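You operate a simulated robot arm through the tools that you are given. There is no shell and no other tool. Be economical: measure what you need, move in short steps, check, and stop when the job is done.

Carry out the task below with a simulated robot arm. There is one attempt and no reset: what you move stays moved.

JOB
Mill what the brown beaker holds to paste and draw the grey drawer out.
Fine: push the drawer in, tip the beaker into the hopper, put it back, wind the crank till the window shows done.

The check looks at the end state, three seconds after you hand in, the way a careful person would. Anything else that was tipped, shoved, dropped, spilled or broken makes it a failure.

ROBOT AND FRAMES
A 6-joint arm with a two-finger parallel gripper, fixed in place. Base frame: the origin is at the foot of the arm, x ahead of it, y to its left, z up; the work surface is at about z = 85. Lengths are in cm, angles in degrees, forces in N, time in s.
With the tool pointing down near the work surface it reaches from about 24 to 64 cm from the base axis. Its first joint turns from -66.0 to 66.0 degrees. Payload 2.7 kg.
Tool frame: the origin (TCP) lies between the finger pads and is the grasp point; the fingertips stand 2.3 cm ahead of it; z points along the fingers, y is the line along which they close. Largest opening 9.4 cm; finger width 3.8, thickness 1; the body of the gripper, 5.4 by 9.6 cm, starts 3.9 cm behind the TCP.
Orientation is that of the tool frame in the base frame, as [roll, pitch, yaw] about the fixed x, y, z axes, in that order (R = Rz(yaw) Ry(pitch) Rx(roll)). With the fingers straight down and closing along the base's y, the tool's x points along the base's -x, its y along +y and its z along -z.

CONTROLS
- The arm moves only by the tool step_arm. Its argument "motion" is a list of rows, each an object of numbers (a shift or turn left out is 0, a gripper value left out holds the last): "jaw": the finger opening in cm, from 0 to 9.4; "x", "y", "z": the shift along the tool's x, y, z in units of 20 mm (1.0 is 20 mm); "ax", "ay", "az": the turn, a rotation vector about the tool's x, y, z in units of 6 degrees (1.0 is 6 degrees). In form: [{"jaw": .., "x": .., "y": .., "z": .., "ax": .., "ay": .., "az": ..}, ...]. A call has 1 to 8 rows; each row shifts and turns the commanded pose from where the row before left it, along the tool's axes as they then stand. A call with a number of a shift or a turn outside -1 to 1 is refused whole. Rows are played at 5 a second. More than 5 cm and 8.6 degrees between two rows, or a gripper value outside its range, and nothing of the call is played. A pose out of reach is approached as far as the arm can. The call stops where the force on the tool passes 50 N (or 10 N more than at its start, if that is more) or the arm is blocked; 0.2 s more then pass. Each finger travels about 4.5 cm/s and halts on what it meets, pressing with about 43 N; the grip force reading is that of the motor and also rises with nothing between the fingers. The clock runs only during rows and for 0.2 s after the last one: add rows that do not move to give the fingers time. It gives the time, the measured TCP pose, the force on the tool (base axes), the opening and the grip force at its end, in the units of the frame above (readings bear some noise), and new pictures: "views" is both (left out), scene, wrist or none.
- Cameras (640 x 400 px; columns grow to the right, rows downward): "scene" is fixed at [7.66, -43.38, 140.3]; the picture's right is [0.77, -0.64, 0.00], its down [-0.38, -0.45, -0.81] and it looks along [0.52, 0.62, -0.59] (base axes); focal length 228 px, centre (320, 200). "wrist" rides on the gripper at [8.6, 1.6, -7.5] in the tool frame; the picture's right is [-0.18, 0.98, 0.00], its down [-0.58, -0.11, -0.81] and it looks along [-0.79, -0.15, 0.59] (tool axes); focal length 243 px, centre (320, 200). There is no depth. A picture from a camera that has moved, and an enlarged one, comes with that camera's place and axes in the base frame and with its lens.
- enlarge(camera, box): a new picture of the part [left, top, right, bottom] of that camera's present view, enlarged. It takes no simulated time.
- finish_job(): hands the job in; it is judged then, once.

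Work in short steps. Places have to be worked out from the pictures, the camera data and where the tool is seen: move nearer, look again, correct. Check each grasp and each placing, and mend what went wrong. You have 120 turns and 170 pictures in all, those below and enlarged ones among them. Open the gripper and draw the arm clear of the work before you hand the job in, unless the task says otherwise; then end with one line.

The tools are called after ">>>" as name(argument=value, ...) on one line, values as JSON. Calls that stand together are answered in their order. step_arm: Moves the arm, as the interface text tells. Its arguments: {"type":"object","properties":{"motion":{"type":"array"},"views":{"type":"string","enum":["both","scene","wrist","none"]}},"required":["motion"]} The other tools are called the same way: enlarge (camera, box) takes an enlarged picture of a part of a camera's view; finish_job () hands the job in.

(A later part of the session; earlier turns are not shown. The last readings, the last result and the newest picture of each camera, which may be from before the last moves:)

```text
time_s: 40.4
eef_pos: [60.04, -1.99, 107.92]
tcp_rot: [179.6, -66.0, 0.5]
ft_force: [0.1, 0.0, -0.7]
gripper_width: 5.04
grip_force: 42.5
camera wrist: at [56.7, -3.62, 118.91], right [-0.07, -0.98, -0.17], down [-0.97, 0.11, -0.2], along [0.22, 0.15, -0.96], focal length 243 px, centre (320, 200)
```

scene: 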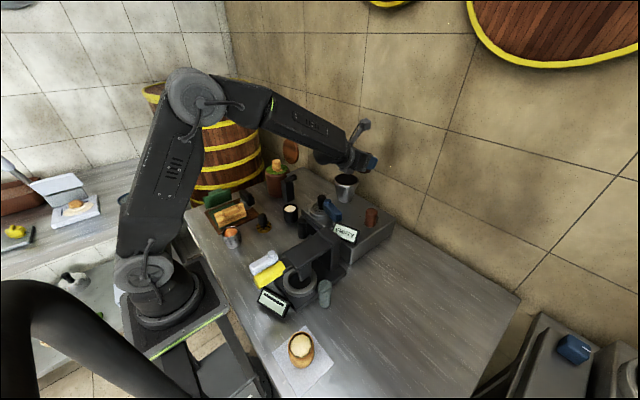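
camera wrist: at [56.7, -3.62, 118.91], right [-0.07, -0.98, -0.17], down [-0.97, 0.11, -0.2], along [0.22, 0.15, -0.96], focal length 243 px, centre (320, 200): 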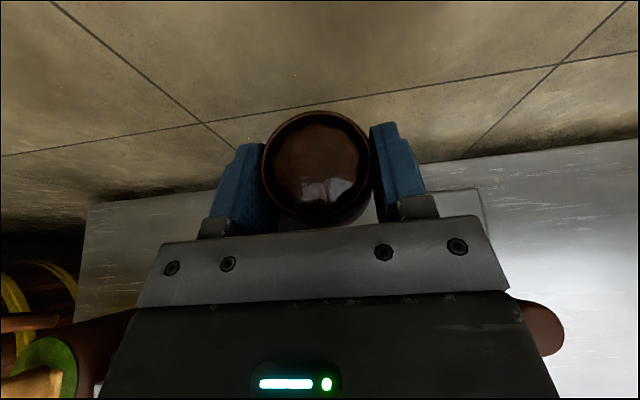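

Refined hopper centre ≈ (57.7, 2.5). Shift to TCP (57.7, 0.9) and begin tipping toward +y.

>>> step_arm(motion=[{"y": -0.75, "x": -0.23, "z": -0.53}, {"y": -0.72, "x": -0.23, "z": -0.53}, {}, {"ax": -0.208, "az": -0.978}, {"ax": -0.208, "az": -0.978}, {"ax": -0.208, "az": -0.978}, {"ax": -0.208, "az": -0.978}, {"ax": -0.208, "az": -0.978}], views="both")

>>> enlarge(camera="scene", box=[300, 120, 420, 220])

```text
time_s: 42.1
eef_pos: [57.88, -3.87, 109.75]
tcp_rot: [127.9, -51.8, 52.7]
ft_force: [-0.1, -0.5, -1.6]
gripper_width: 5.01
grip_force: 42.5
out of reach, approached as far as the arm can: row 5, 6, 7, 8
camera wrist: at [54.54, -0.46, 120.16], right [0.05, -0.94, 0.34], down [-0.97, -0.12, -0.2], along [0.23, -0.32, -0.92], focal length 243 px, centre (320, 200)
```

scene: 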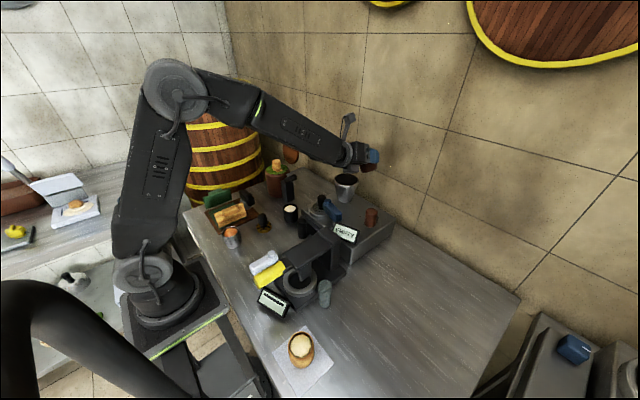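
wrist: 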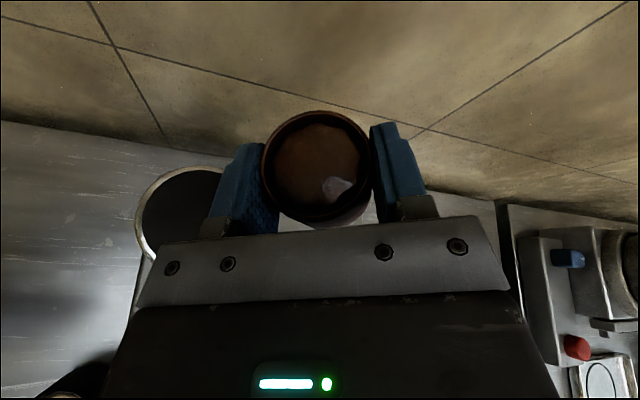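

```text
4.00 times, centred on (360, 170) of scene
camera zoom: at [7.66, -43.38, 140.3], right [0.77, -0.64, 0.0], down [-0.38, -0.45, -0.81], along [0.52, 0.62, -0.59], focal length 911 px, centre (160, 320)
```

zoom: 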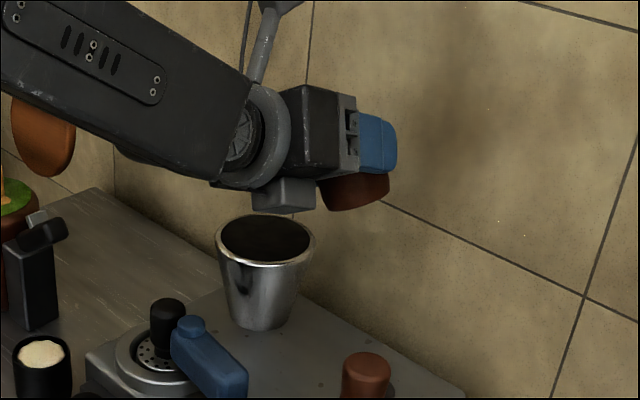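

The arm deviated (wrist near alignment with the forearm). I send one idle row to see whether it settles at the commanded point.

>>> step_arm(motion=[{}], views="none")

```text
time_s: 42.5
eef_pos: [57.94, -4.05, 109.73]
tcp_rot: [128.0, -51.7, 52.7]
ft_force: [-0.2, 0.8, -2.2]
gripper_width: 5.02
grip_force: 42.7
```

I return the cup upright first.

>>> step_arm(motion=[{"ax": 0.208, "az": 0.978}, {"ax": 0.208, "az": 0.978}, {"ax": 0.208, "az": 0.978}, {"ax": 0.208, "az": 0.978}, {"ax": 0.208, "az": 0.978}], views="none")

```text
time_s: 43.8
eef_pos: [57.95, -3.95, 109.7]
tcp_rot: [179.5, -66.0, 0.7]
ft_force: [0.8, 0.0, -1.4]
gripper_width: 5.03
grip_force: 43.1
```

Upright again. The problem is tool/forearm alignment at y≈0, so I yaw the upright cup by +36° about vertical to get away from it.

>>> step_arm(motion=[{"ax": 0.914, "az": -0.407}, {"ax": 0.914, "az": -0.407}, {"ax": 0.914, "az": -0.407}, {"ax": 0.914, "az": -0.407}, {"ax": 0.914, "az": -0.407}, {"ax": 0.914, "az": -0.407}], views="both")

```text
time_s: 45.1
eef_pos: [57.94, -4.04, 109.68]
tcp_rot: [179.8, -66.0, 36.5]
ft_force: [-0.2, 0.2, -1.5]
gripper_width: 5.03
grip_force: 43.4
camera wrist: at [56.26, -7.23, 120.65], right [0.52, -0.84, -0.17], down [-0.85, -0.49, -0.2], along [0.09, 0.25, -0.97], focal length 243 px, centre (320, 200)
```

scene: 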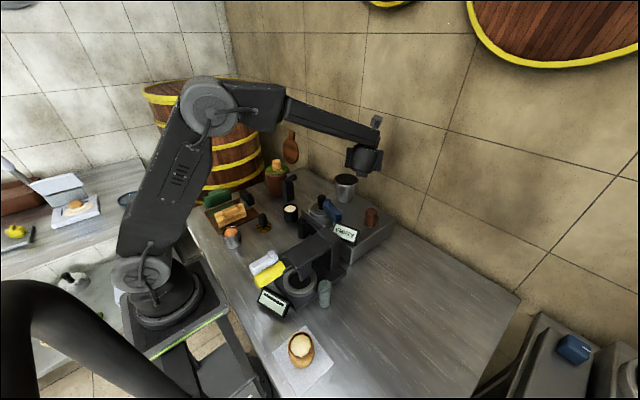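
wrist: 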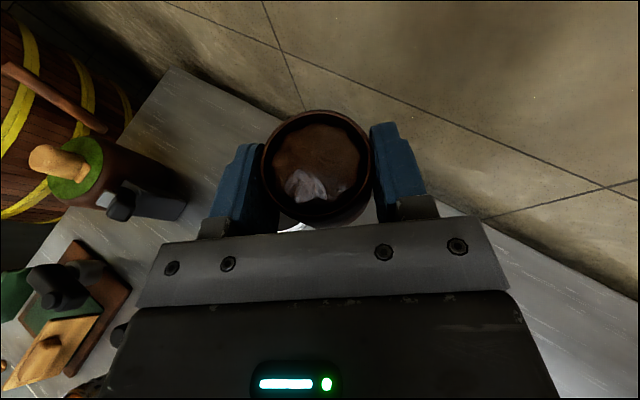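

Clean. Now shift above the hopper: TCP ≈ (58.4, 1.5, 108).

>>> step_arm(motion=[{"x": -0.1, "y": -0.7, "z": 0.7}, {"x": -0.03, "y": -0.7, "z": 0.7}, {"x": 0.0, "y": -0.69, "z": 0.6}, {}], views="both")

>>> enlarge(camera="scene", box=[300, 120, 420, 220])

```text
time_s: 46.1
eef_pos: [58.39, 1.51, 107.7]
tcp_rot: [179.7, -65.8, 36.4]
ft_force: [0.1, 0.2, -1.9]
gripper_width: 5.01
grip_force: 43.1
camera wrist: at [56.7, -1.76, 118.73], right [0.52, -0.84, -0.17], down [-0.85, -0.49, -0.2], along [0.09, 0.25, -0.97], focal length 243 px, centre (320, 200)
```

scene: 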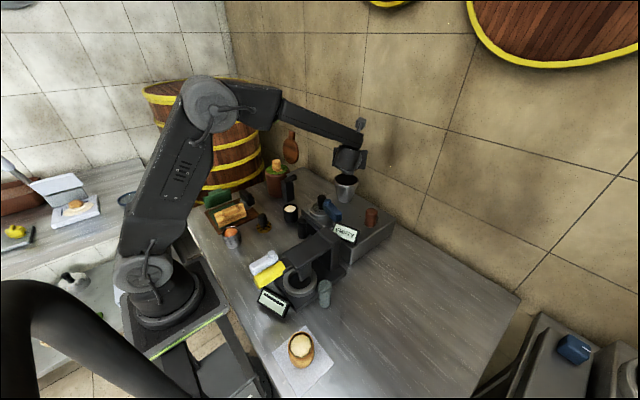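
wrist: 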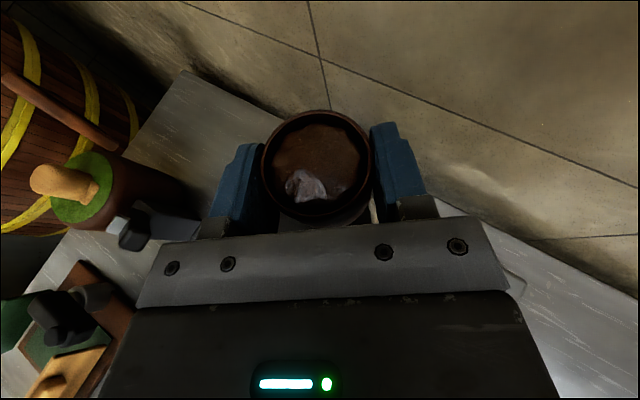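

```text
4.00 times, centred on (360, 170) of scene
camera zoom: at [7.66, -43.38, 140.3], right [0.77, -0.64, 0.0], down [-0.38, -0.45, -0.81], along [0.52, 0.62, -0.59], focal length 911 px, centre (160, 320)
```

zoom: 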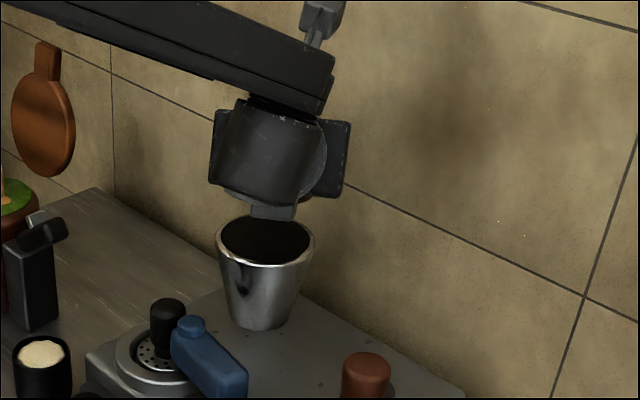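

Aligned within tolerance. Begin tipping in steps.

>>> step_arm(motion=[{"ax": -0.208, "az": -0.978}, {"ax": -0.208, "az": -0.978}, {"ax": -0.208, "az": -0.978}, {"ax": -0.208, "az": -0.978}, {"ax": -0.208, "az": -0.978}], views="none")

```text
time_s: 47.4
eef_pos: [58.42, 1.56, 107.83]
tcp_rot: [127.7, -51.5, 88.5]
ft_force: [0.3, 0.4, -1.1]
gripper_width: 5.03
grip_force: 42.9
```

Position held at 30°. Continue.

>>> step_arm(motion=[{"ax": -0.208, "az": -0.978}, {"ax": -0.208, "az": -0.978}, {"ax": -0.208, "az": -0.978}, {"ax": -0.208, "az": -0.978}], views="both")

```text
time_s: 48.4
eef_pos: [58.29, 1.46, 107.77]
tcp_rot: [112.2, -31.0, 103.8]
ft_force: [-0.3, 0.2, -1.3]
gripper_width: 5.01
grip_force: 42.8
camera wrist: at [51.01, 4.97, 116.01], right [0.51, -0.52, 0.69], down [-0.62, -0.78, -0.13], along [0.6, -0.36, -0.72], focal length 243 px, centre (320, 200)
```

scene: 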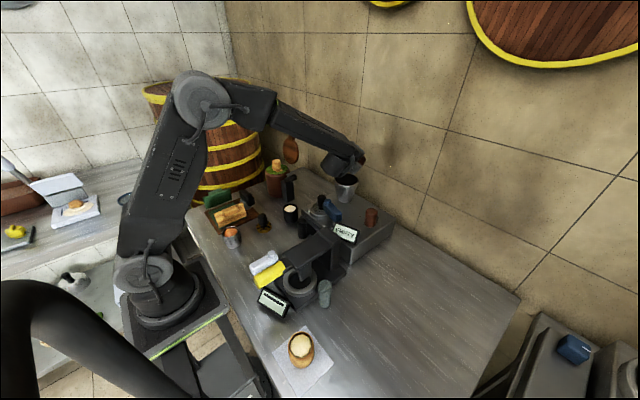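
wrist: 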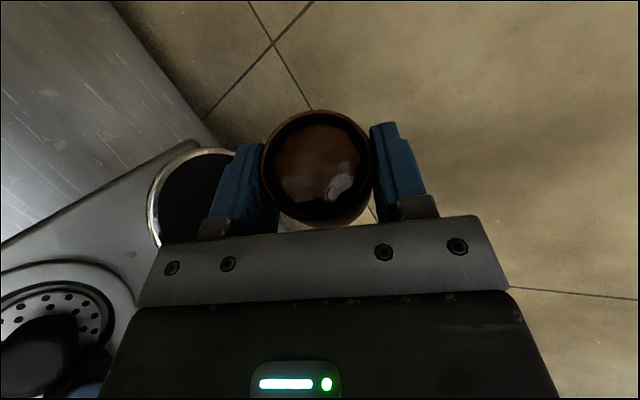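

Hopper is seen just left-below of the cup mouth, as wanted. Continue tipping with a small shift toward its centre.

>>> step_arm(motion=[{"y": -0.4, "ax": -0.208, "az": -0.978}, {"ax": -0.208, "az": -0.978}, {"ax": -0.208, "az": -0.978}, {"ax": -0.208, "az": -0.978}, {"ax": -0.208, "az": -0.978}, {"ax": -0.208, "az": -0.978}], views="both")

>>> enlarge(camera="scene", box=[300, 120, 420, 220])

```text
time_s: 49.8
eef_pos: [57.94, 1.83, 107.21]
tcp_rot: [101.7, 2.7, 114.3]
ft_force: [-0.6, -0.2, -1.8]
gripper_width: 5.01
grip_force: 42.7
camera wrist: at [48.0, 6.88, 109.88], right [0.24, -0.04, 0.97], down [-0.5, -0.86, 0.09], along [0.83, -0.51, -0.23], focal length 243 px, centre (320, 200)
```

scene: 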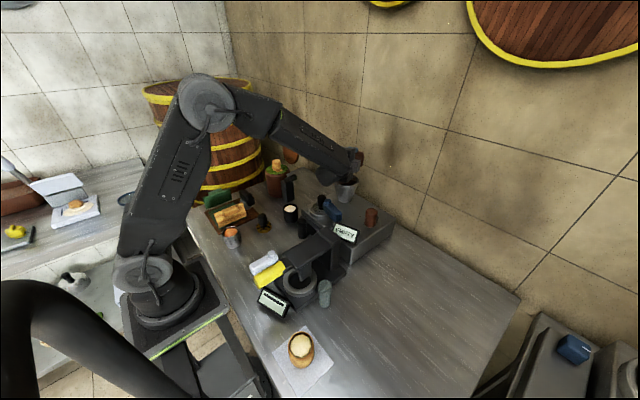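
wrist: 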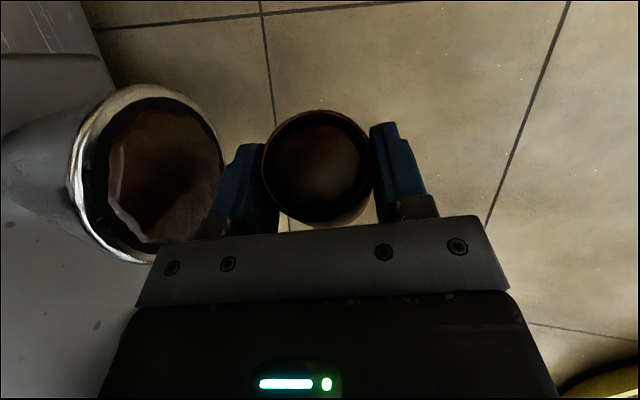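

```text
4.00 times, centred on (360, 170) of scene
camera zoom: at [7.66, -43.38, 140.3], right [0.77, -0.64, 0.0], down [-0.38, -0.45, -0.81], along [0.52, 0.62, -0.59], focal length 911 px, centre (160, 320)
```

zoom: 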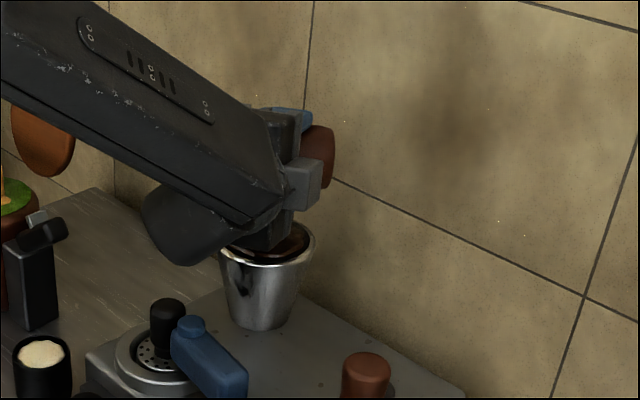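

The contents are in the hopper. Tip further to empty the beaker fully.

>>> step_arm(motion=[{"ax": -0.208, "az": -0.978}, {"ax": -0.208, "az": -0.978}, {"ax": -0.208, "az": -0.978}, {"ax": -0.208, "az": -0.978}, {"ax": -0.208, "az": -0.978}, {"ax": -0.208, "az": -0.978}, {}, {}], views="both")

>>> enlarge(camera="scene", box=[300, 130, 420, 230])

```text
time_s: 51.5
eef_pos: [57.99, 1.85, 107.01]
tcp_rot: [96.1, 37.5, 120.2]
ft_force: [0.2, 0.9, -1.1]
gripper_width: 5.0
grip_force: 43.2
camera wrist: at [47.54, 5.32, 103.84], right [-0.14, 0.44, 0.89], down [-0.46, -0.82, 0.34], along [0.88, -0.37, 0.32], focal length 243 px, centre (320, 200)
```

scene: 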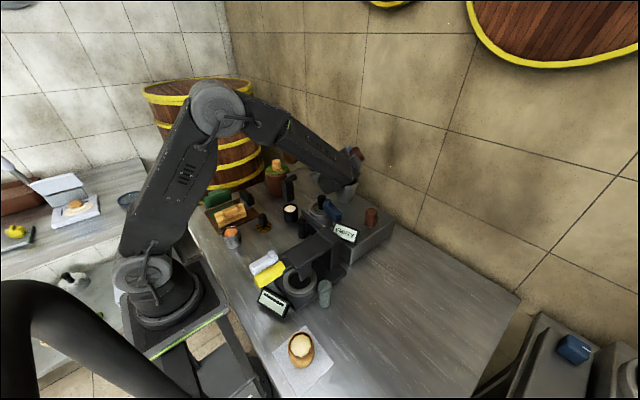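
wrist: 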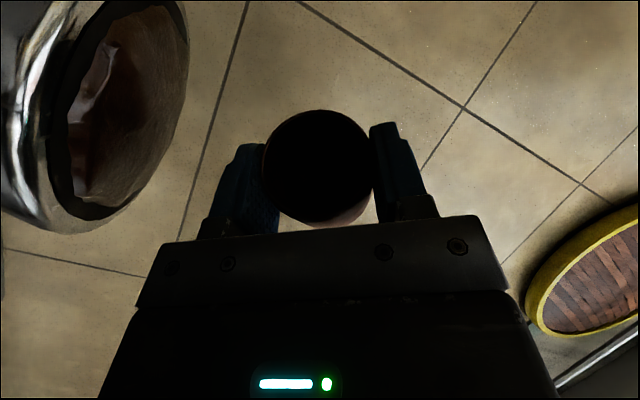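

```text
4.00 times, centred on (360, 180) of scene
camera zoom: at [7.66, -43.38, 140.3], right [0.77, -0.64, 0.0], down [-0.38, -0.45, -0.81], along [0.52, 0.62, -0.59], focal length 911 px, centre (160, 280)
```

zoom: 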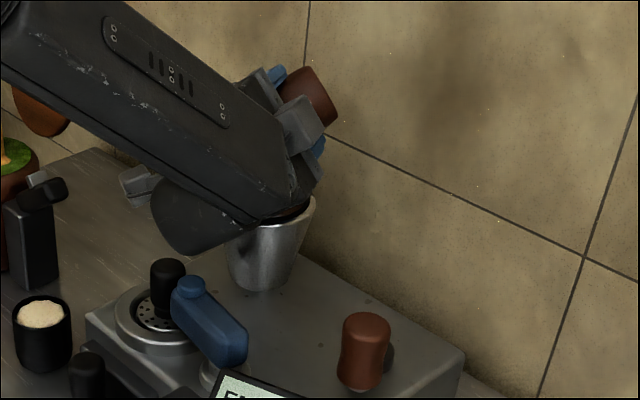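

Now reverse the tipping back to upright.

>>> step_arm(motion=[{"ax": 0.208, "az": 0.978}, {"ax": 0.208, "az": 0.978}, {"ax": 0.208, "az": 0.978}, {"ax": 0.208, "az": 0.978}, {"ax": 0.208, "az": 0.978}, {"ax": 0.208, "az": 0.978}, {"ax": 0.208, "az": 0.978}, {"ax": 0.208, "az": 0.978}], views="none")

>>> step_arm(motion=[{"ax": 0.208, "az": 0.978}, {"ax": 0.208, "az": 0.978}, {"ax": 0.208, "az": 0.978}, {"ax": 0.208, "az": 0.978}, {"ax": 0.208, "az": 0.978}, {"ax": 0.208, "az": 0.978}, {"ax": 0.208, "az": 0.978}, {"ax": 0.208, "az": 0.978}], views="none")

>>> step_arm(motion=[{"ax": 0.208, "az": 0.978}, {"ax": 0.208, "az": 0.978}, {"ax": 0.208, "az": 0.978}, {"ax": 0.208, "az": 0.978}, {"ax": 0.208, "az": 0.978}, {"x": 0.5}], views="both")

```text
time_s: 53.4
eef_pos: [57.78, 1.77, 107.25]
tcp_rot: [104.5, -8.9, 111.8]
ft_force: [-0.1, 0.6, -1.2]
gripper_width: 4.99
grip_force: 43.3
```

```text
time_s: 55.1
eef_pos: [57.94, 1.81, 107.15]
tcp_rot: [128.0, -51.7, 88.3]
ft_force: [-0.1, -0.3, -0.5]
gripper_width: 4.99
grip_force: 42.6
```

```text
time_s: 56.5
eef_pos: [58.17, 2.16, 108.05]
tcp_rot: [180.0, -65.9, 36.2]
ft_force: [-0.3, 0.5, -0.5]
gripper_width: 5.03
grip_force: 42.6
camera wrist: at [56.65, -1.21, 119.03], right [0.52, -0.84, -0.17], down [-0.85, -0.49, -0.2], along [0.09, 0.25, -0.96], focal length 243 px, centre (320, 200)
```

scene: 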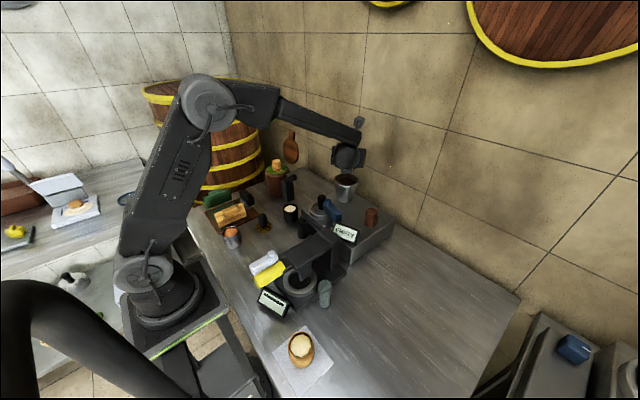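
wrist: 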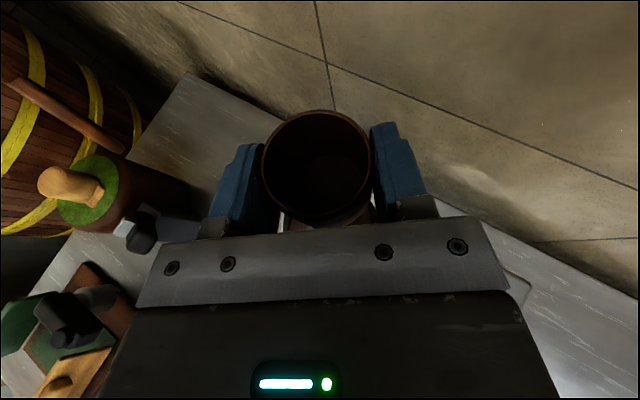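

Beaker is empty. Carry it back: first -y by 14 cm, then un-yaw.

>>> step_arm(motion=[{"y": 0.8, "z": -0.544, "x": -0.242}, {"y": 0.8, "z": -0.544, "x": -0.242}, {"y": 0.8, "z": -0.544, "x": -0.242}, {"y": 0.8, "z": -0.544, "x": -0.242}, {"y": 0.8, "z": -0.544, "x": -0.242}, {"y": 0.8, "z": -0.544, "x": -0.242}, {"y": 0.8, "z": -0.544, "x": -0.242}], views="none")

>>> step_arm(motion=[{"ax": -0.914, "az": 0.407}, {"ax": -0.914, "az": 0.407}, {"ax": -0.914, "az": 0.407}, {"ax": -0.914, "az": 0.407}, {"ax": -0.914, "az": 0.407}, {"ax": -0.914, "az": 0.407}], views="none")

```text
time_s: 58.1
eef_pos: [58.12, -12.0, 108.18]
tcp_rot: [179.6, -65.8, 36.6]
ft_force: [-0.5, -0.4, -0.3]
gripper_width: 5.02
grip_force: 42.9
```

```text
time_s: 59.5
eef_pos: [58.07, -11.88, 108.18]
tcp_rot: [179.6, -66.0, 0.5]
ft_force: [-0.2, -0.5, -1.1]
gripper_width: 5.03
grip_force: 42.6
```

>>> step_arm(motion=[{"y": 0.93, "x": 0.118, "z": 0.266}, {"y": 0.93, "x": 0.118, "z": 0.266}, {"y": 0.93, "x": 0.118, "z": 0.266}, {"y": 0.93, "x": 0.118, "z": 0.266}, {"y": 0.93, "x": 0.118, "z": 0.266}, {"y": 0.93, "x": 0.118, "z": 0.266}, {"y": 0.94, "x": 0.118, "z": 0.266}], views="none")

```text
time_s: 61.1
eef_pos: [62.22, -24.94, 108.05]
tcp_rot: [179.7, -66.0, 0.5]
ft_force: [0.0, 0.3, -1.2]
gripper_width: 4.98
grip_force: 42.9
```

Above the original spot; descend.

>>> step_arm(motion=[{"x": -0.914, "z": 0.407}, {"x": -0.914, "z": 0.407}, {"x": -0.914, "z": 0.407}, {"x": -0.914, "z": 0.407}, {"x": -0.914, "z": 0.407}, {"x": -0.914, "z": 0.407}, {"x": -0.914, "z": 0.407}, {"x": -0.914, "z": 0.407}], views="none")

>>> step_arm(motion=[{"x": -0.6, "z": 0.265}, {"x": -0.45, "z": 0.2}, {"x": -0.25, "z": 0.11}, {}], views="both")

```text
time_s: 63.0
eef_pos: [62.35, -25.0, 92.1]
tcp_rot: [179.6, -66.0, 0.4]
ft_force: [-0.2, 0.4, -1.1]
gripper_width: 5.03
grip_force: 43.2
```

```text
time_s: 64.0
eef_pos: [62.23, -24.98, 89.42]
tcp_rot: [179.6, -66.0, 0.5]
ft_force: [-0.2, -0.3, -1.0]
gripper_width: 5.02
grip_force: 42.9
camera wrist: at [58.98, -26.67, 100.31], right [-0.07, -0.98, -0.17], down [-0.97, 0.11, -0.2], along [0.22, 0.15, -0.96], focal length 243 px, centre (320, 200)
```

scene: 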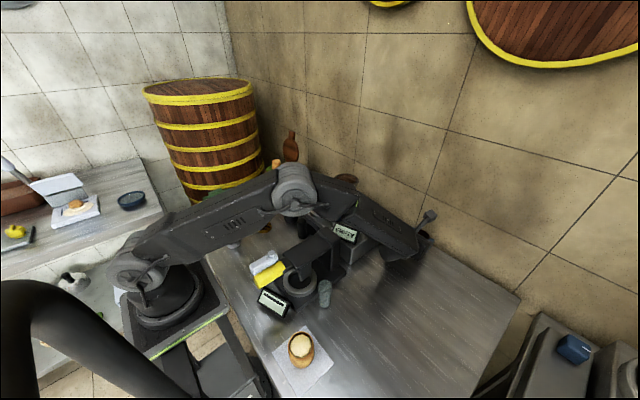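
wrist: 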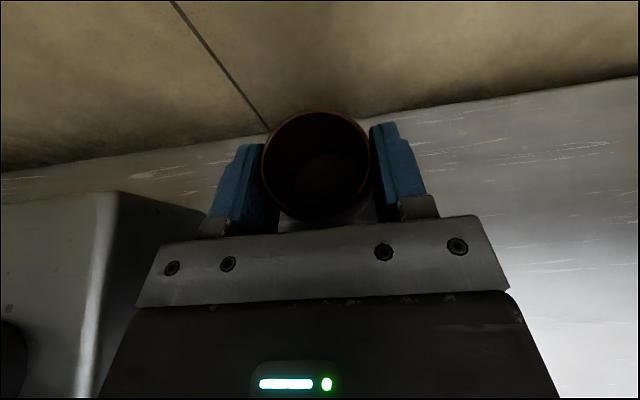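

Lower the last 4–5 mm until it touches, then open.

>>> step_arm(motion=[{"x": -0.12, "z": 0.05}, {"x": -0.08, "z": 0.035}, {}], views="none")

```text
time_s: 64.8
eef_pos: [62.25, -25.02, 88.98]
tcp_rot: [179.5, -66.1, 0.6]
ft_force: [-1.4, 0.6, 4.4]
gripper_width: 5.01
grip_force: 43.1
```

Contact felt (4.4 N). Open slowly and back out along the tool axis.

>>> step_arm(motion=[{"jaw": 5.4}, {"jaw": 6.5}, {"jaw": 9.2}, {}, {}, {"z": -0.5}, {"z": -1}, {"z": -1}], views="wrist")

```text
time_s: 66.5
eef_pos: [57.69, -25.13, 90.97]
tcp_rot: [179.6, -66.0, 0.5]
ft_force: [0.2, -1.0, 0.8]
gripper_width: 9.18
grip_force: 0.1
camera wrist: at [54.44, -26.65, 101.95], right [-0.07, -0.98, -0.17], down [-0.97, 0.1, -0.2], along [0.22, 0.15, -0.96], focal length 243 px, centre (320, 200)
```

wrist: 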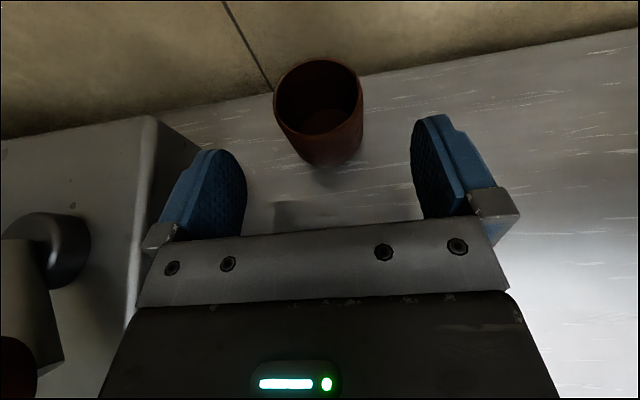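

Beaker stands upright in its place. Back off and rise to look at the crank from above.

>>> step_arm(motion=[{"z": -1}, {"z": -1}, {"z": -1, "x": 0.5}, {"x": 1}, {"x": 1, "ay": -1}, {"x": 1, "ay": -1}, {"x": 1, "ay": -1}, {"x": 1, "ay": -1}], views="none")

>>> step_arm(motion=[{"y": -1, "x": 0.5}, {"y": -1, "z": -0.5}, {"y": -1, "z": -0.5}, {"y": -1}, {"y": -0.5}], views="both")

>>> enlarge(camera="wrist", box=[160, 0, 480, 200])

```text
time_s: 68.3
eef_pos: [57.75, -25.09, 102.84]
tcp_rot: [179.7, -42.0, 0.3]
ft_force: [0.8, -0.1, -0.4]
gripper_width: 9.19
grip_force: 0.0
```

```text
time_s: 69.5
eef_pos: [57.15, -15.97, 104.94]
tcp_rot: [179.8, -42.1, 0.3]
ft_force: [0.0, 0.3, 0.6]
gripper_width: 9.22
grip_force: 0.1
camera wrist: at [58.63, -17.62, 116.34], right [-0.13, -0.98, -0.12], down [-0.97, 0.11, 0.21], along [-0.19, 0.15, -0.97], focal length 243 px, centre (320, 200)
```

scene: 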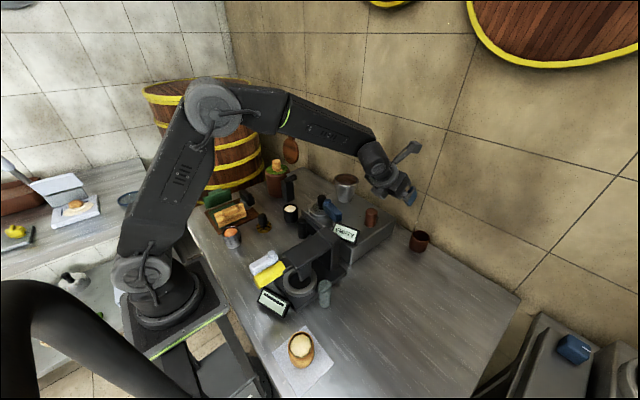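
wrist: 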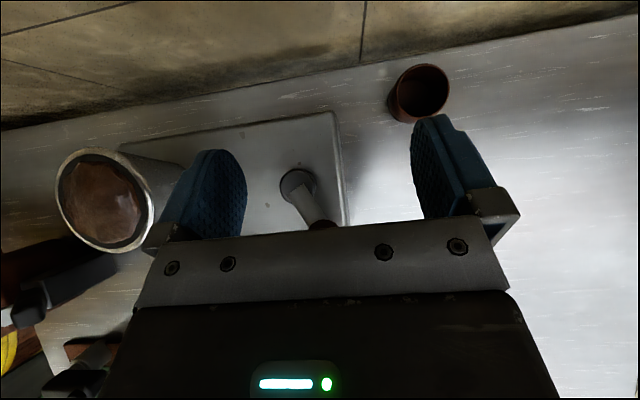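

```text
2.00 times, centred on (320, 100) of wrist
camera zoom: at [58.63, -17.62, 116.34], right [-0.13, -0.98, -0.12], down [-0.97, 0.11, 0.21], along [-0.19, 0.15, -0.97], focal length 485 px, centre (320, 400)
```

zoom: 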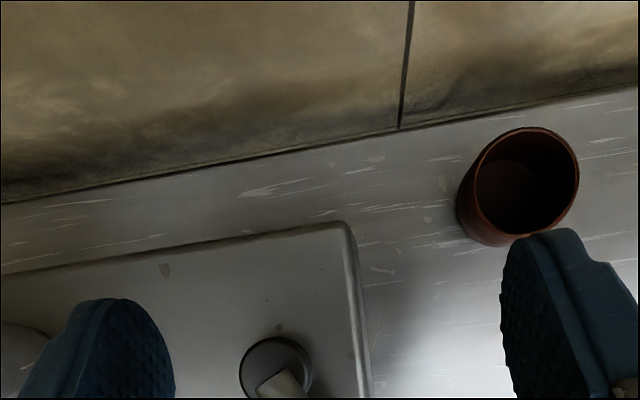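

Hopper holds the brown load. The crank hub is at about (56, -12), knob around (50.5, -14.5). I pull back to see knob and window clearly.

>>> step_arm(motion=[{"ay": -1, "z": -1, "y": -0.5}, {"ay": -1, "z": -1}, {"x": -0.8, "z": -0.6}, {"x": -0.87, "z": -0.5}, {"x": -0.87, "z": -0.5}, {"x": -0.87, "z": -0.5}, {"x": -0.87, "z": -0.5}, {"x": -0.87, "z": -0.5}], views="wrist")

>>> enlarge(camera="wrist", box=[160, 0, 480, 200])

>>> enlarge(camera="scene", box=[310, 165, 410, 255])

```text
time_s: 71.3
eef_pos: [42.53, -14.92, 108.33]
tcp_rot: [179.8, -30.0, 0.1]
ft_force: [0.7, -0.5, 1.0]
gripper_width: 9.16
grip_force: 0.0
camera wrist: at [46.28, -16.62, 119.13], right [-0.16, -0.98, -0.09], down [-0.91, 0.11, 0.41], along [-0.39, 0.14, -0.91], focal length 243 px, centre (320, 200)
```

wrist: 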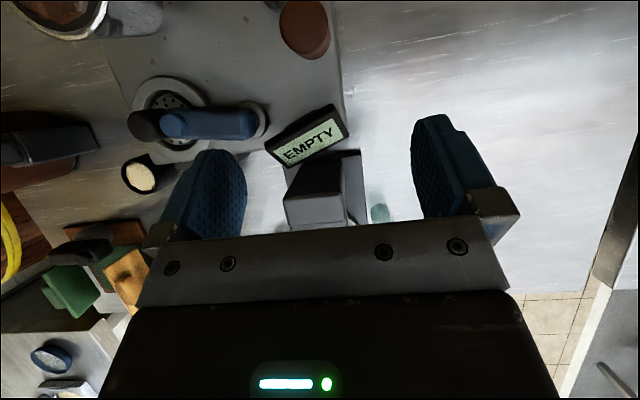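

```text
2.00 times, centred on (320, 100) of wrist
camera zoom: at [46.28, -16.62, 119.13], right [-0.16, -0.98, -0.09], down [-0.91, 0.11, 0.41], along [-0.39, 0.14, -0.91], focal length 485 px, centre (320, 400)
```

zoom: 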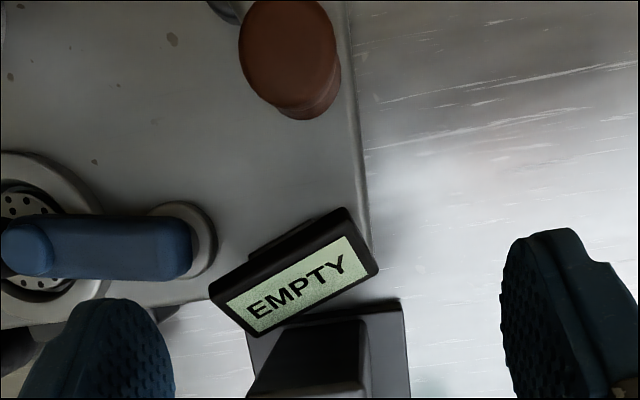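

```text
4.44 times, centred on (360, 210) of scene
camera zoom: at [7.66, -43.38, 140.3], right [0.77, -0.64, 0.0], down [-0.38, -0.45, -0.81], along [0.52, 0.62, -0.59], focal length 1013 px, centre (142, 156)
```

zoom: 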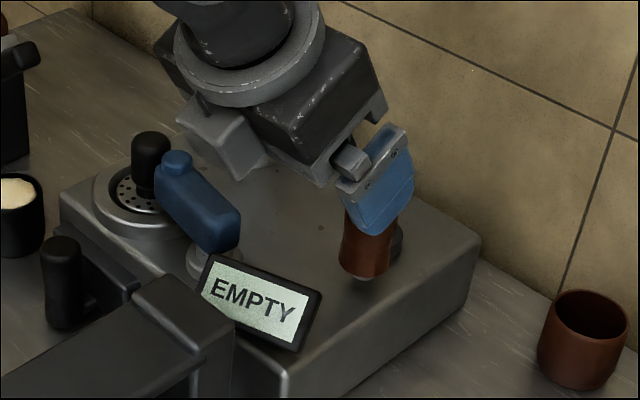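

Window still reads EMPTY before cranking. Knob top is at about (50.6, -14.6, 100). Move over it, then descend with jaws at 5.5.

>>> step_arm(motion=[{"x": 0.87, "z": 0.5, "jaw": 5.5, "y": -0.1}, {"x": 0.87, "z": 0.5}, {"x": 0.87, "z": 0.5}, {"x": 0.87, "z": 0.5}, {"x": -0.5, "z": 0.866}, {"x": -0.5, "z": 0.866}], views="both")

>>> enlarge(camera="scene", box=[310, 165, 410, 255])

```text
time_s: 72.8
eef_pos: [50.47, -14.73, 104.33]
tcp_rot: [179.8, -30.1, 0.3]
ft_force: [-0.9, -0.6, 0.3]
gripper_width: 5.51
grip_force: 0.1
camera wrist: at [54.32, -16.45, 115.1], right [-0.16, -0.98, -0.09], down [-0.91, 0.11, 0.41], along [-0.39, 0.14, -0.91], focal length 243 px, centre (320, 200)
```

scene: 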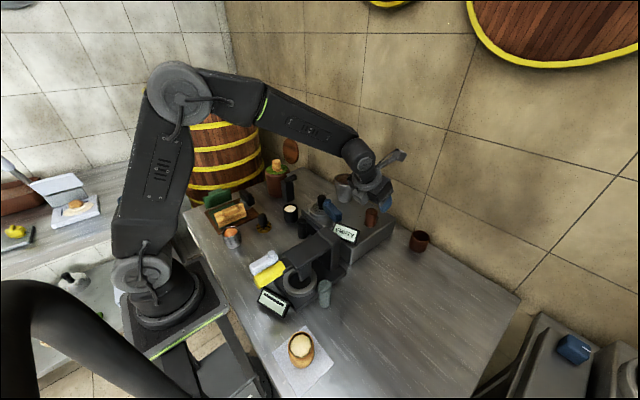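
wrist: 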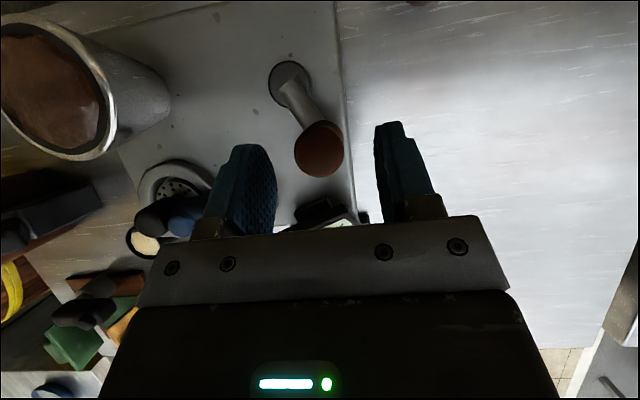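

```text
4.44 times, centred on (360, 210) of scene
camera zoom: at [7.66, -43.38, 140.3], right [0.77, -0.64, 0.0], down [-0.38, -0.45, -0.81], along [0.52, 0.62, -0.59], focal length 1013 px, centre (142, 156)
```

zoom: 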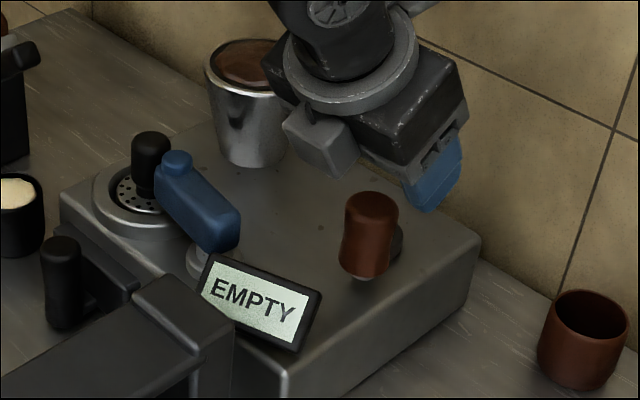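

Knob top ≈ (51, -14.6), hub ≈ (55.8, -12.4). Descend around the knob and grip.

>>> step_arm(motion=[{"x": -0.35, "z": 0.95}, {"x": -0.5, "z": 0.87}, {"x": -0.45, "z": 0.84}, {}], views="both")

>>> enlarge(camera="scene", box=[310, 165, 410, 255])

```text
time_s: 73.8
eef_pos: [51.08, -14.95, 98.39]
tcp_rot: [179.7, -30.0, 0.2]
ft_force: [-0.5, -0.3, 0.4]
gripper_width: 5.52
grip_force: 0.1
camera wrist: at [54.8, -16.44, 109.15], right [-0.16, -0.98, -0.09], down [-0.91, 0.11, 0.41], along [-0.39, 0.14, -0.91], focal length 243 px, centre (320, 200)
```

scene: 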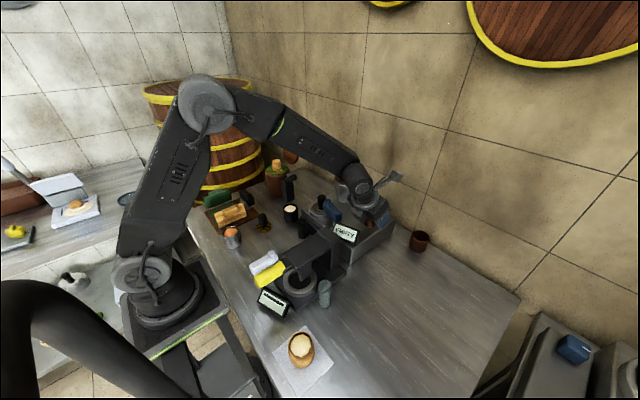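
wrist: 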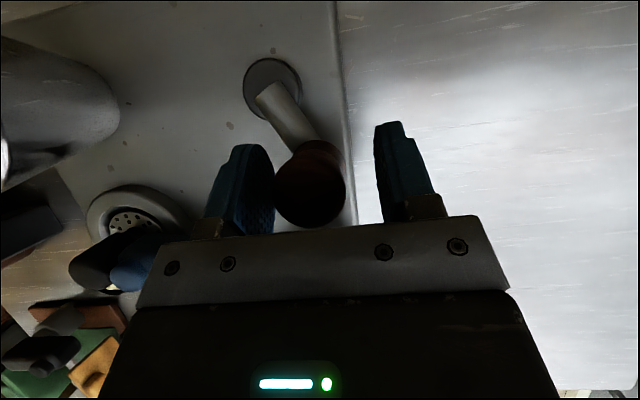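

```text
4.44 times, centred on (360, 210) of scene
camera zoom: at [7.66, -43.38, 140.3], right [0.77, -0.64, 0.0], down [-0.38, -0.45, -0.81], along [0.52, 0.62, -0.59], focal length 1013 px, centre (142, 156)
```

zoom: 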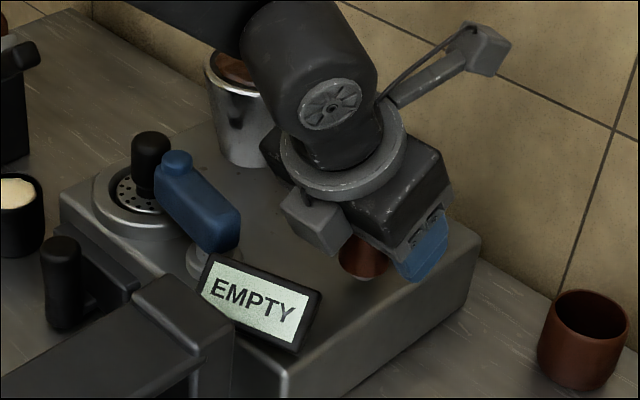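

Slightly recentre (+y 0.35 cm) and close on the knob.

>>> step_arm(motion=[{"y": -0.18}, {"jaw": 0}, {}, {}, {}], views="wrist")

```text
time_s: 75.0
eef_pos: [50.98, -14.38, 98.33]
tcp_rot: [179.8, -30.0, 0.3]
ft_force: [0.6, 11.4, 1.3]
gripper_width: 3.21
grip_force: 45.4
camera wrist: at [54.79, -15.98, 109.14], right [-0.16, -0.98, -0.09], down [-0.91, 0.11, 0.41], along [-0.39, 0.15, -0.91], focal length 243 px, centre (320, 200)
```

wrist: 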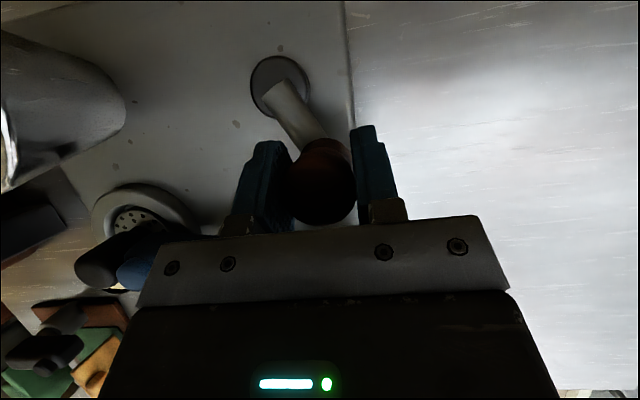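

Gripped. Try a clockwise arc of 36° about the hub and watch the force.

>>> step_arm(motion=[{"x": -0.145, "z": -0.084, "y": -0.5}, {"x": -0.052, "z": -0.03, "y": -0.526}, {"x": 0.044, "z": 0.026, "y": -0.527}], views="both")

>>> enlarge(camera="scene", box=[310, 165, 410, 255])

```text
time_s: 75.8
eef_pos: [50.72, -11.25, 98.5]
tcp_rot: [179.9, -30.1, 0.4]
ft_force: [-5.7, -3.6, 5.0]
gripper_width: 3.22
grip_force: 44.7
camera wrist: at [54.44, -12.82, 109.24], right [-0.15, -0.98, -0.09], down [-0.91, 0.11, 0.41], along [-0.39, 0.14, -0.91], focal length 243 px, centre (320, 200)
```

scene: 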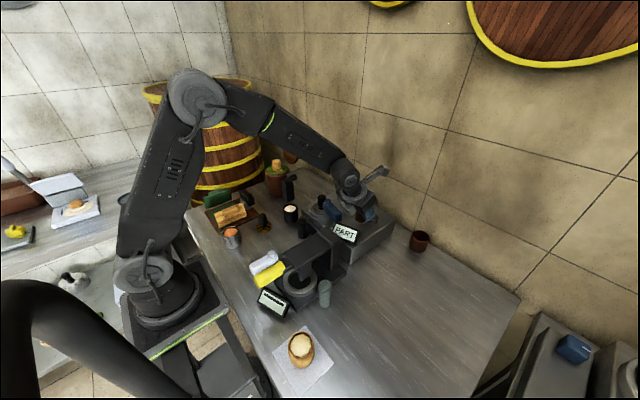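
wrist: 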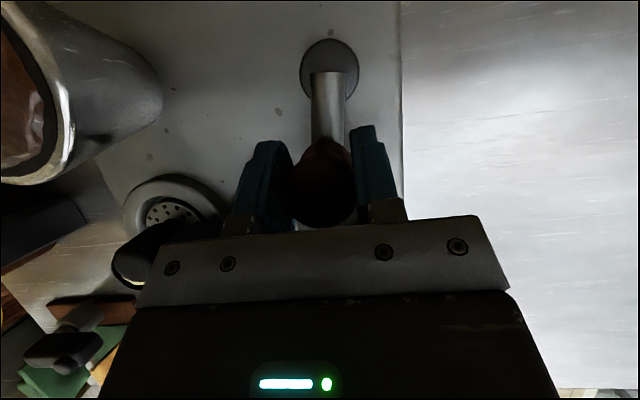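

```text
4.44 times, centred on (360, 210) of scene
camera zoom: at [7.64, -43.39, 140.3], right [0.77, -0.64, 0.0], down [-0.38, -0.45, -0.81], along [0.52, 0.62, -0.59], focal length 1013 px, centre (142, 156)
```

zoom: 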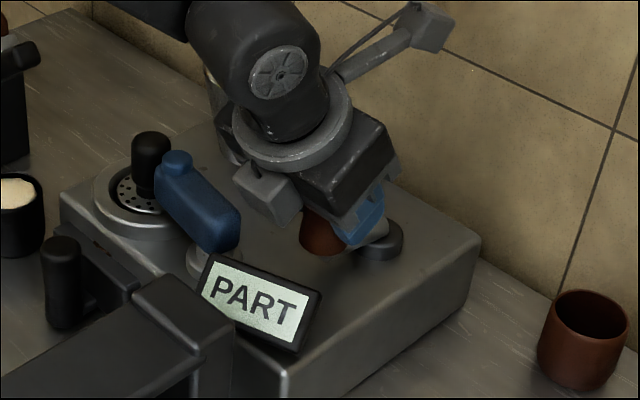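

Window changed to PART – the crank works clockwise. Continue the circle in 15° steps.

>>> step_arm(motion=[{"x": 0.186, "z": 0.108, "y": -0.625}, {"x": 0.32, "z": 0.185, "y": -0.548}, {"x": 0.432, "z": 0.249, "y": -0.434}, {"x": 0.514, "z": 0.297, "y": -0.29}, {"x": 0.562, "z": 0.324, "y": -0.126}, {"x": 0.571, "z": 0.33, "y": 0.046}], views="both")

```text
time_s: 77.2
eef_pos: [56.62, -6.92, 98.38]
tcp_rot: [-179.6, -30.0, 0.7]
ft_force: [-13.8, 39.6, 8.7]
gripper_width: 3.17
grip_force: 44.7
camera wrist: at [60.41, -8.51, 109.06], right [-0.15, -0.98, -0.1], down [-0.91, 0.09, 0.41], along [-0.39, 0.15, -0.91], focal length 243 px, centre (320, 200)
```

scene: 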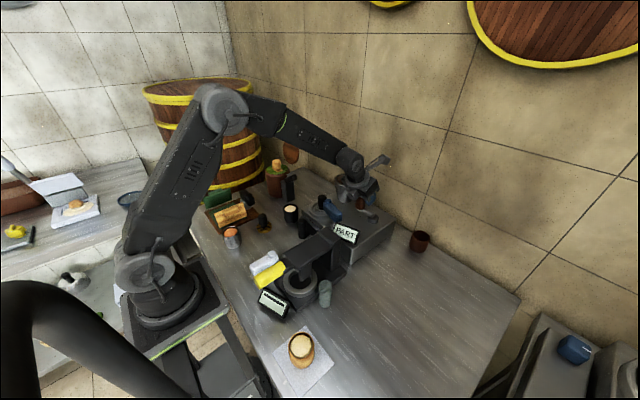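
wrist: 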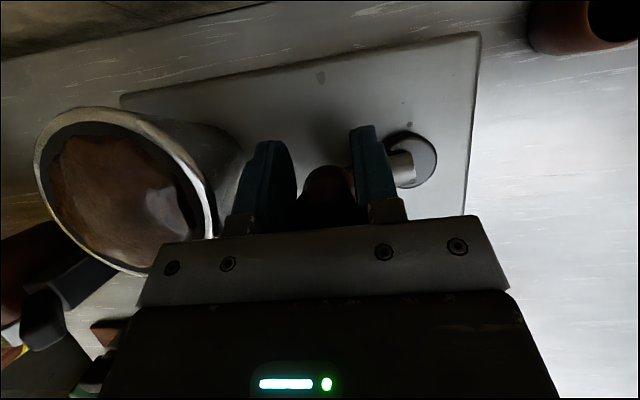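

Radial load is high; refit gives hub ≈ (56.0, -12.1), radius ≈ 5.4. Continue with the corrected circle.

>>> step_arm(motion=[{"x": 0.576, "z": 0.333, "y": -0.105}, {"x": 0.533, "z": 0.308, "y": 0.35}, {"x": 0.437, "z": 0.253, "y": 0.495}], views="wrist")

```text
time_s: 77.9
eef_pos: [59.88, -7.21, 98.23]
tcp_rot: [-179.5, -30.1, 0.7]
ft_force: [2.2, 7.4, -1.1]
gripper_width: 3.16
grip_force: 44.3
stopped in row 3: the force on the tool passed its limit (the readings are from after the stop); the commanded pose is now the measured one
camera wrist: at [63.64, -8.83, 109.08], right [-0.14, -0.98, -0.1], down [-0.91, 0.09, 0.41], along [-0.39, 0.15, -0.91], focal length 243 px, centre (320, 200)
```

wrist: 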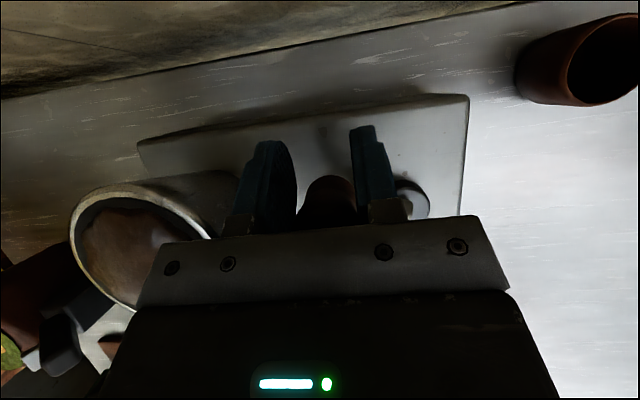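

Circle fit through the low-force points gives hub ≈ (56.7, -12.3), R ≈ 6.0. Continue with that.

>>> step_arm(motion=[{"x": 0.523, "z": 0.302, "y": 0.504}, {"x": 0.393, "z": 0.227, "y": 0.643}, {"x": 0.235, "z": 0.136, "y": 0.739}, {"x": 0.062, "z": 0.036, "y": 0.784}], views="wrist")

```text
time_s: 78.9
eef_pos: [62.65, -12.71, 98.27]
tcp_rot: [-179.8, -30.2, 0.8]
ft_force: [1.2, 2.8, 4.3]
gripper_width: 3.18
grip_force: 45.4
camera wrist: at [66.44, -14.41, 109.07], right [-0.14, -0.99, -0.1], down [-0.91, 0.09, 0.41], along [-0.39, 0.15, -0.91], focal length 243 px, centre (320, 200)
```

wrist: 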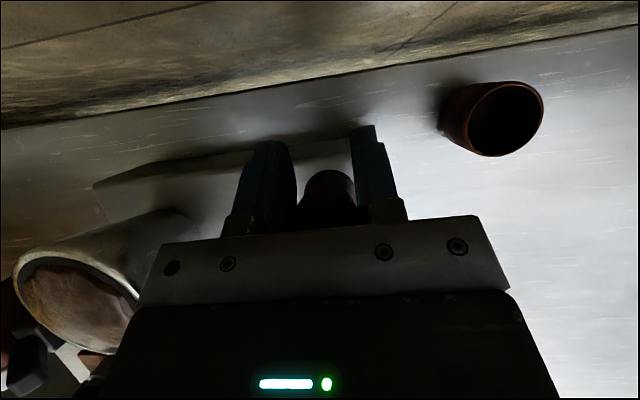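

Smooth. Continue the arc.

>>> step_arm(motion=[{"x": -0.116, "z": -0.067, "y": 0.776}, {"x": -0.286, "z": -0.165, "y": 0.715}, {"x": -0.436, "z": -0.252, "y": 0.605}, {"x": -0.557, "z": -0.322, "y": 0.454}, {"x": -0.64, "z": -0.369, "y": 0.272}, {"x": -0.679, "z": -0.392, "y": 0.072}, {"x": -0.672, "z": -0.388, "y": -0.134}], views="both")

>>> enlarge(camera="scene", box=[310, 165, 410, 255])

```text
time_s: 80.5
eef_pos: [54.96, -18.3, 98.14]
tcp_rot: [-179.6, -30.1, 0.7]
ft_force: [0.6, -1.0, -0.3]
gripper_width: 0.0
grip_force: 42.1
camera wrist: at [58.78, -19.98, 108.96], right [-0.14, -0.98, -0.1], down [-0.91, 0.09, 0.41], along [-0.39, 0.15, -0.91], focal length 243 px, centre (320, 200)
```

scene: 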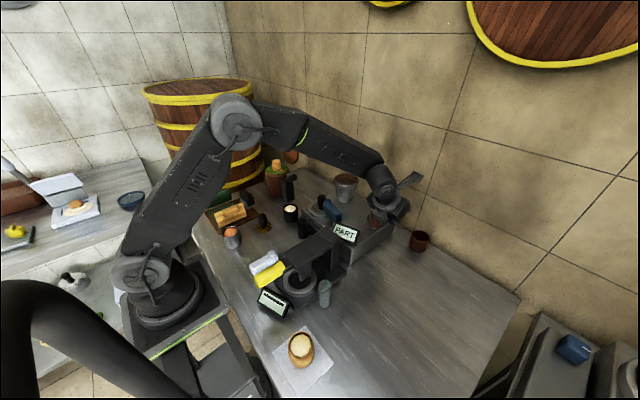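
wrist: 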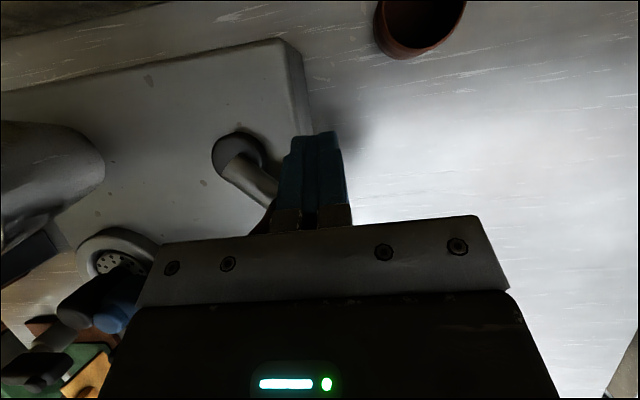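

```text
4.44 times, centred on (360, 210) of scene
camera zoom: at [7.66, -43.38, 140.3], right [0.77, -0.64, 0.0], down [-0.38, -0.45, -0.81], along [0.52, 0.62, -0.59], focal length 1013 px, centre (142, 156)
```

zoom: 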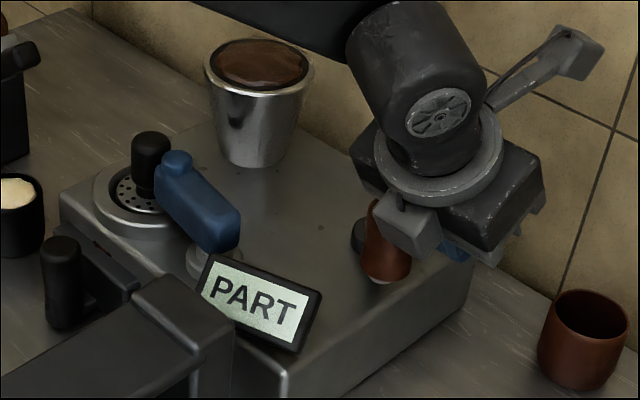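

The grip slipped off during the last part; window still PART. Lift and back off to see where the knob is now.

>>> step_arm(motion=[{"x": 0.5, "z": -0.866}, {"x": 0.5, "z": -0.866}, {"x": 0.5, "z": -0.866, "jaw": 5.5}, {"x": -0.8, "z": -0.5, "y": -0.5}, {"x": -0.8, "z": -0.5, "y": -0.5}, {"x": -0.8, "z": -0.5, "y": -0.5}], views="wrist")

>>> enlarge(camera="scene", box=[330, 165, 410, 255])

```text
time_s: 81.9
eef_pos: [49.29, -15.27, 104.49]
tcp_rot: [-179.5, -30.1, 0.6]
ft_force: [-0.2, 0.0, -0.6]
gripper_width: 5.5
grip_force: 0.0
camera wrist: at [53.01, -17.02, 115.2], right [-0.14, -0.98, -0.1], down [-0.91, 0.09, 0.41], along [-0.39, 0.15, -0.91], focal length 243 px, centre (320, 200)
```

wrist: 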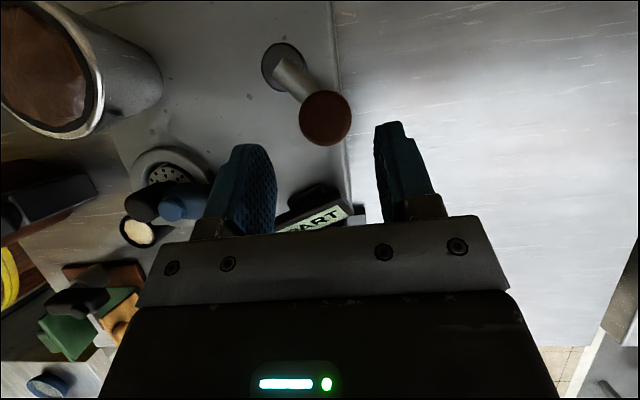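

```text
4.44 times, centred on (370, 210) of scene
camera zoom: at [7.66, -43.38, 140.3], right [0.77, -0.64, 0.0], down [-0.38, -0.45, -0.81], along [0.52, 0.62, -0.59], focal length 1013 px, centre (98, 156)
```

zoom: 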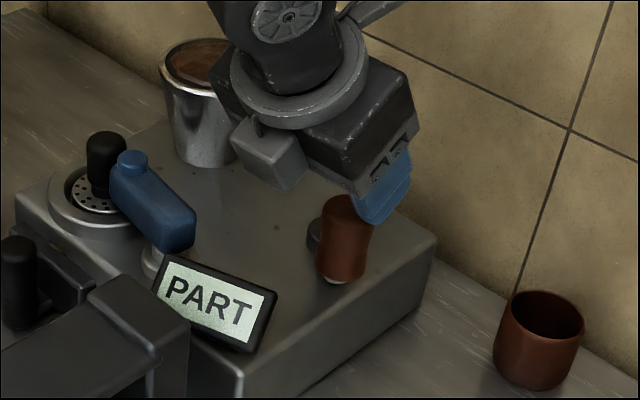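

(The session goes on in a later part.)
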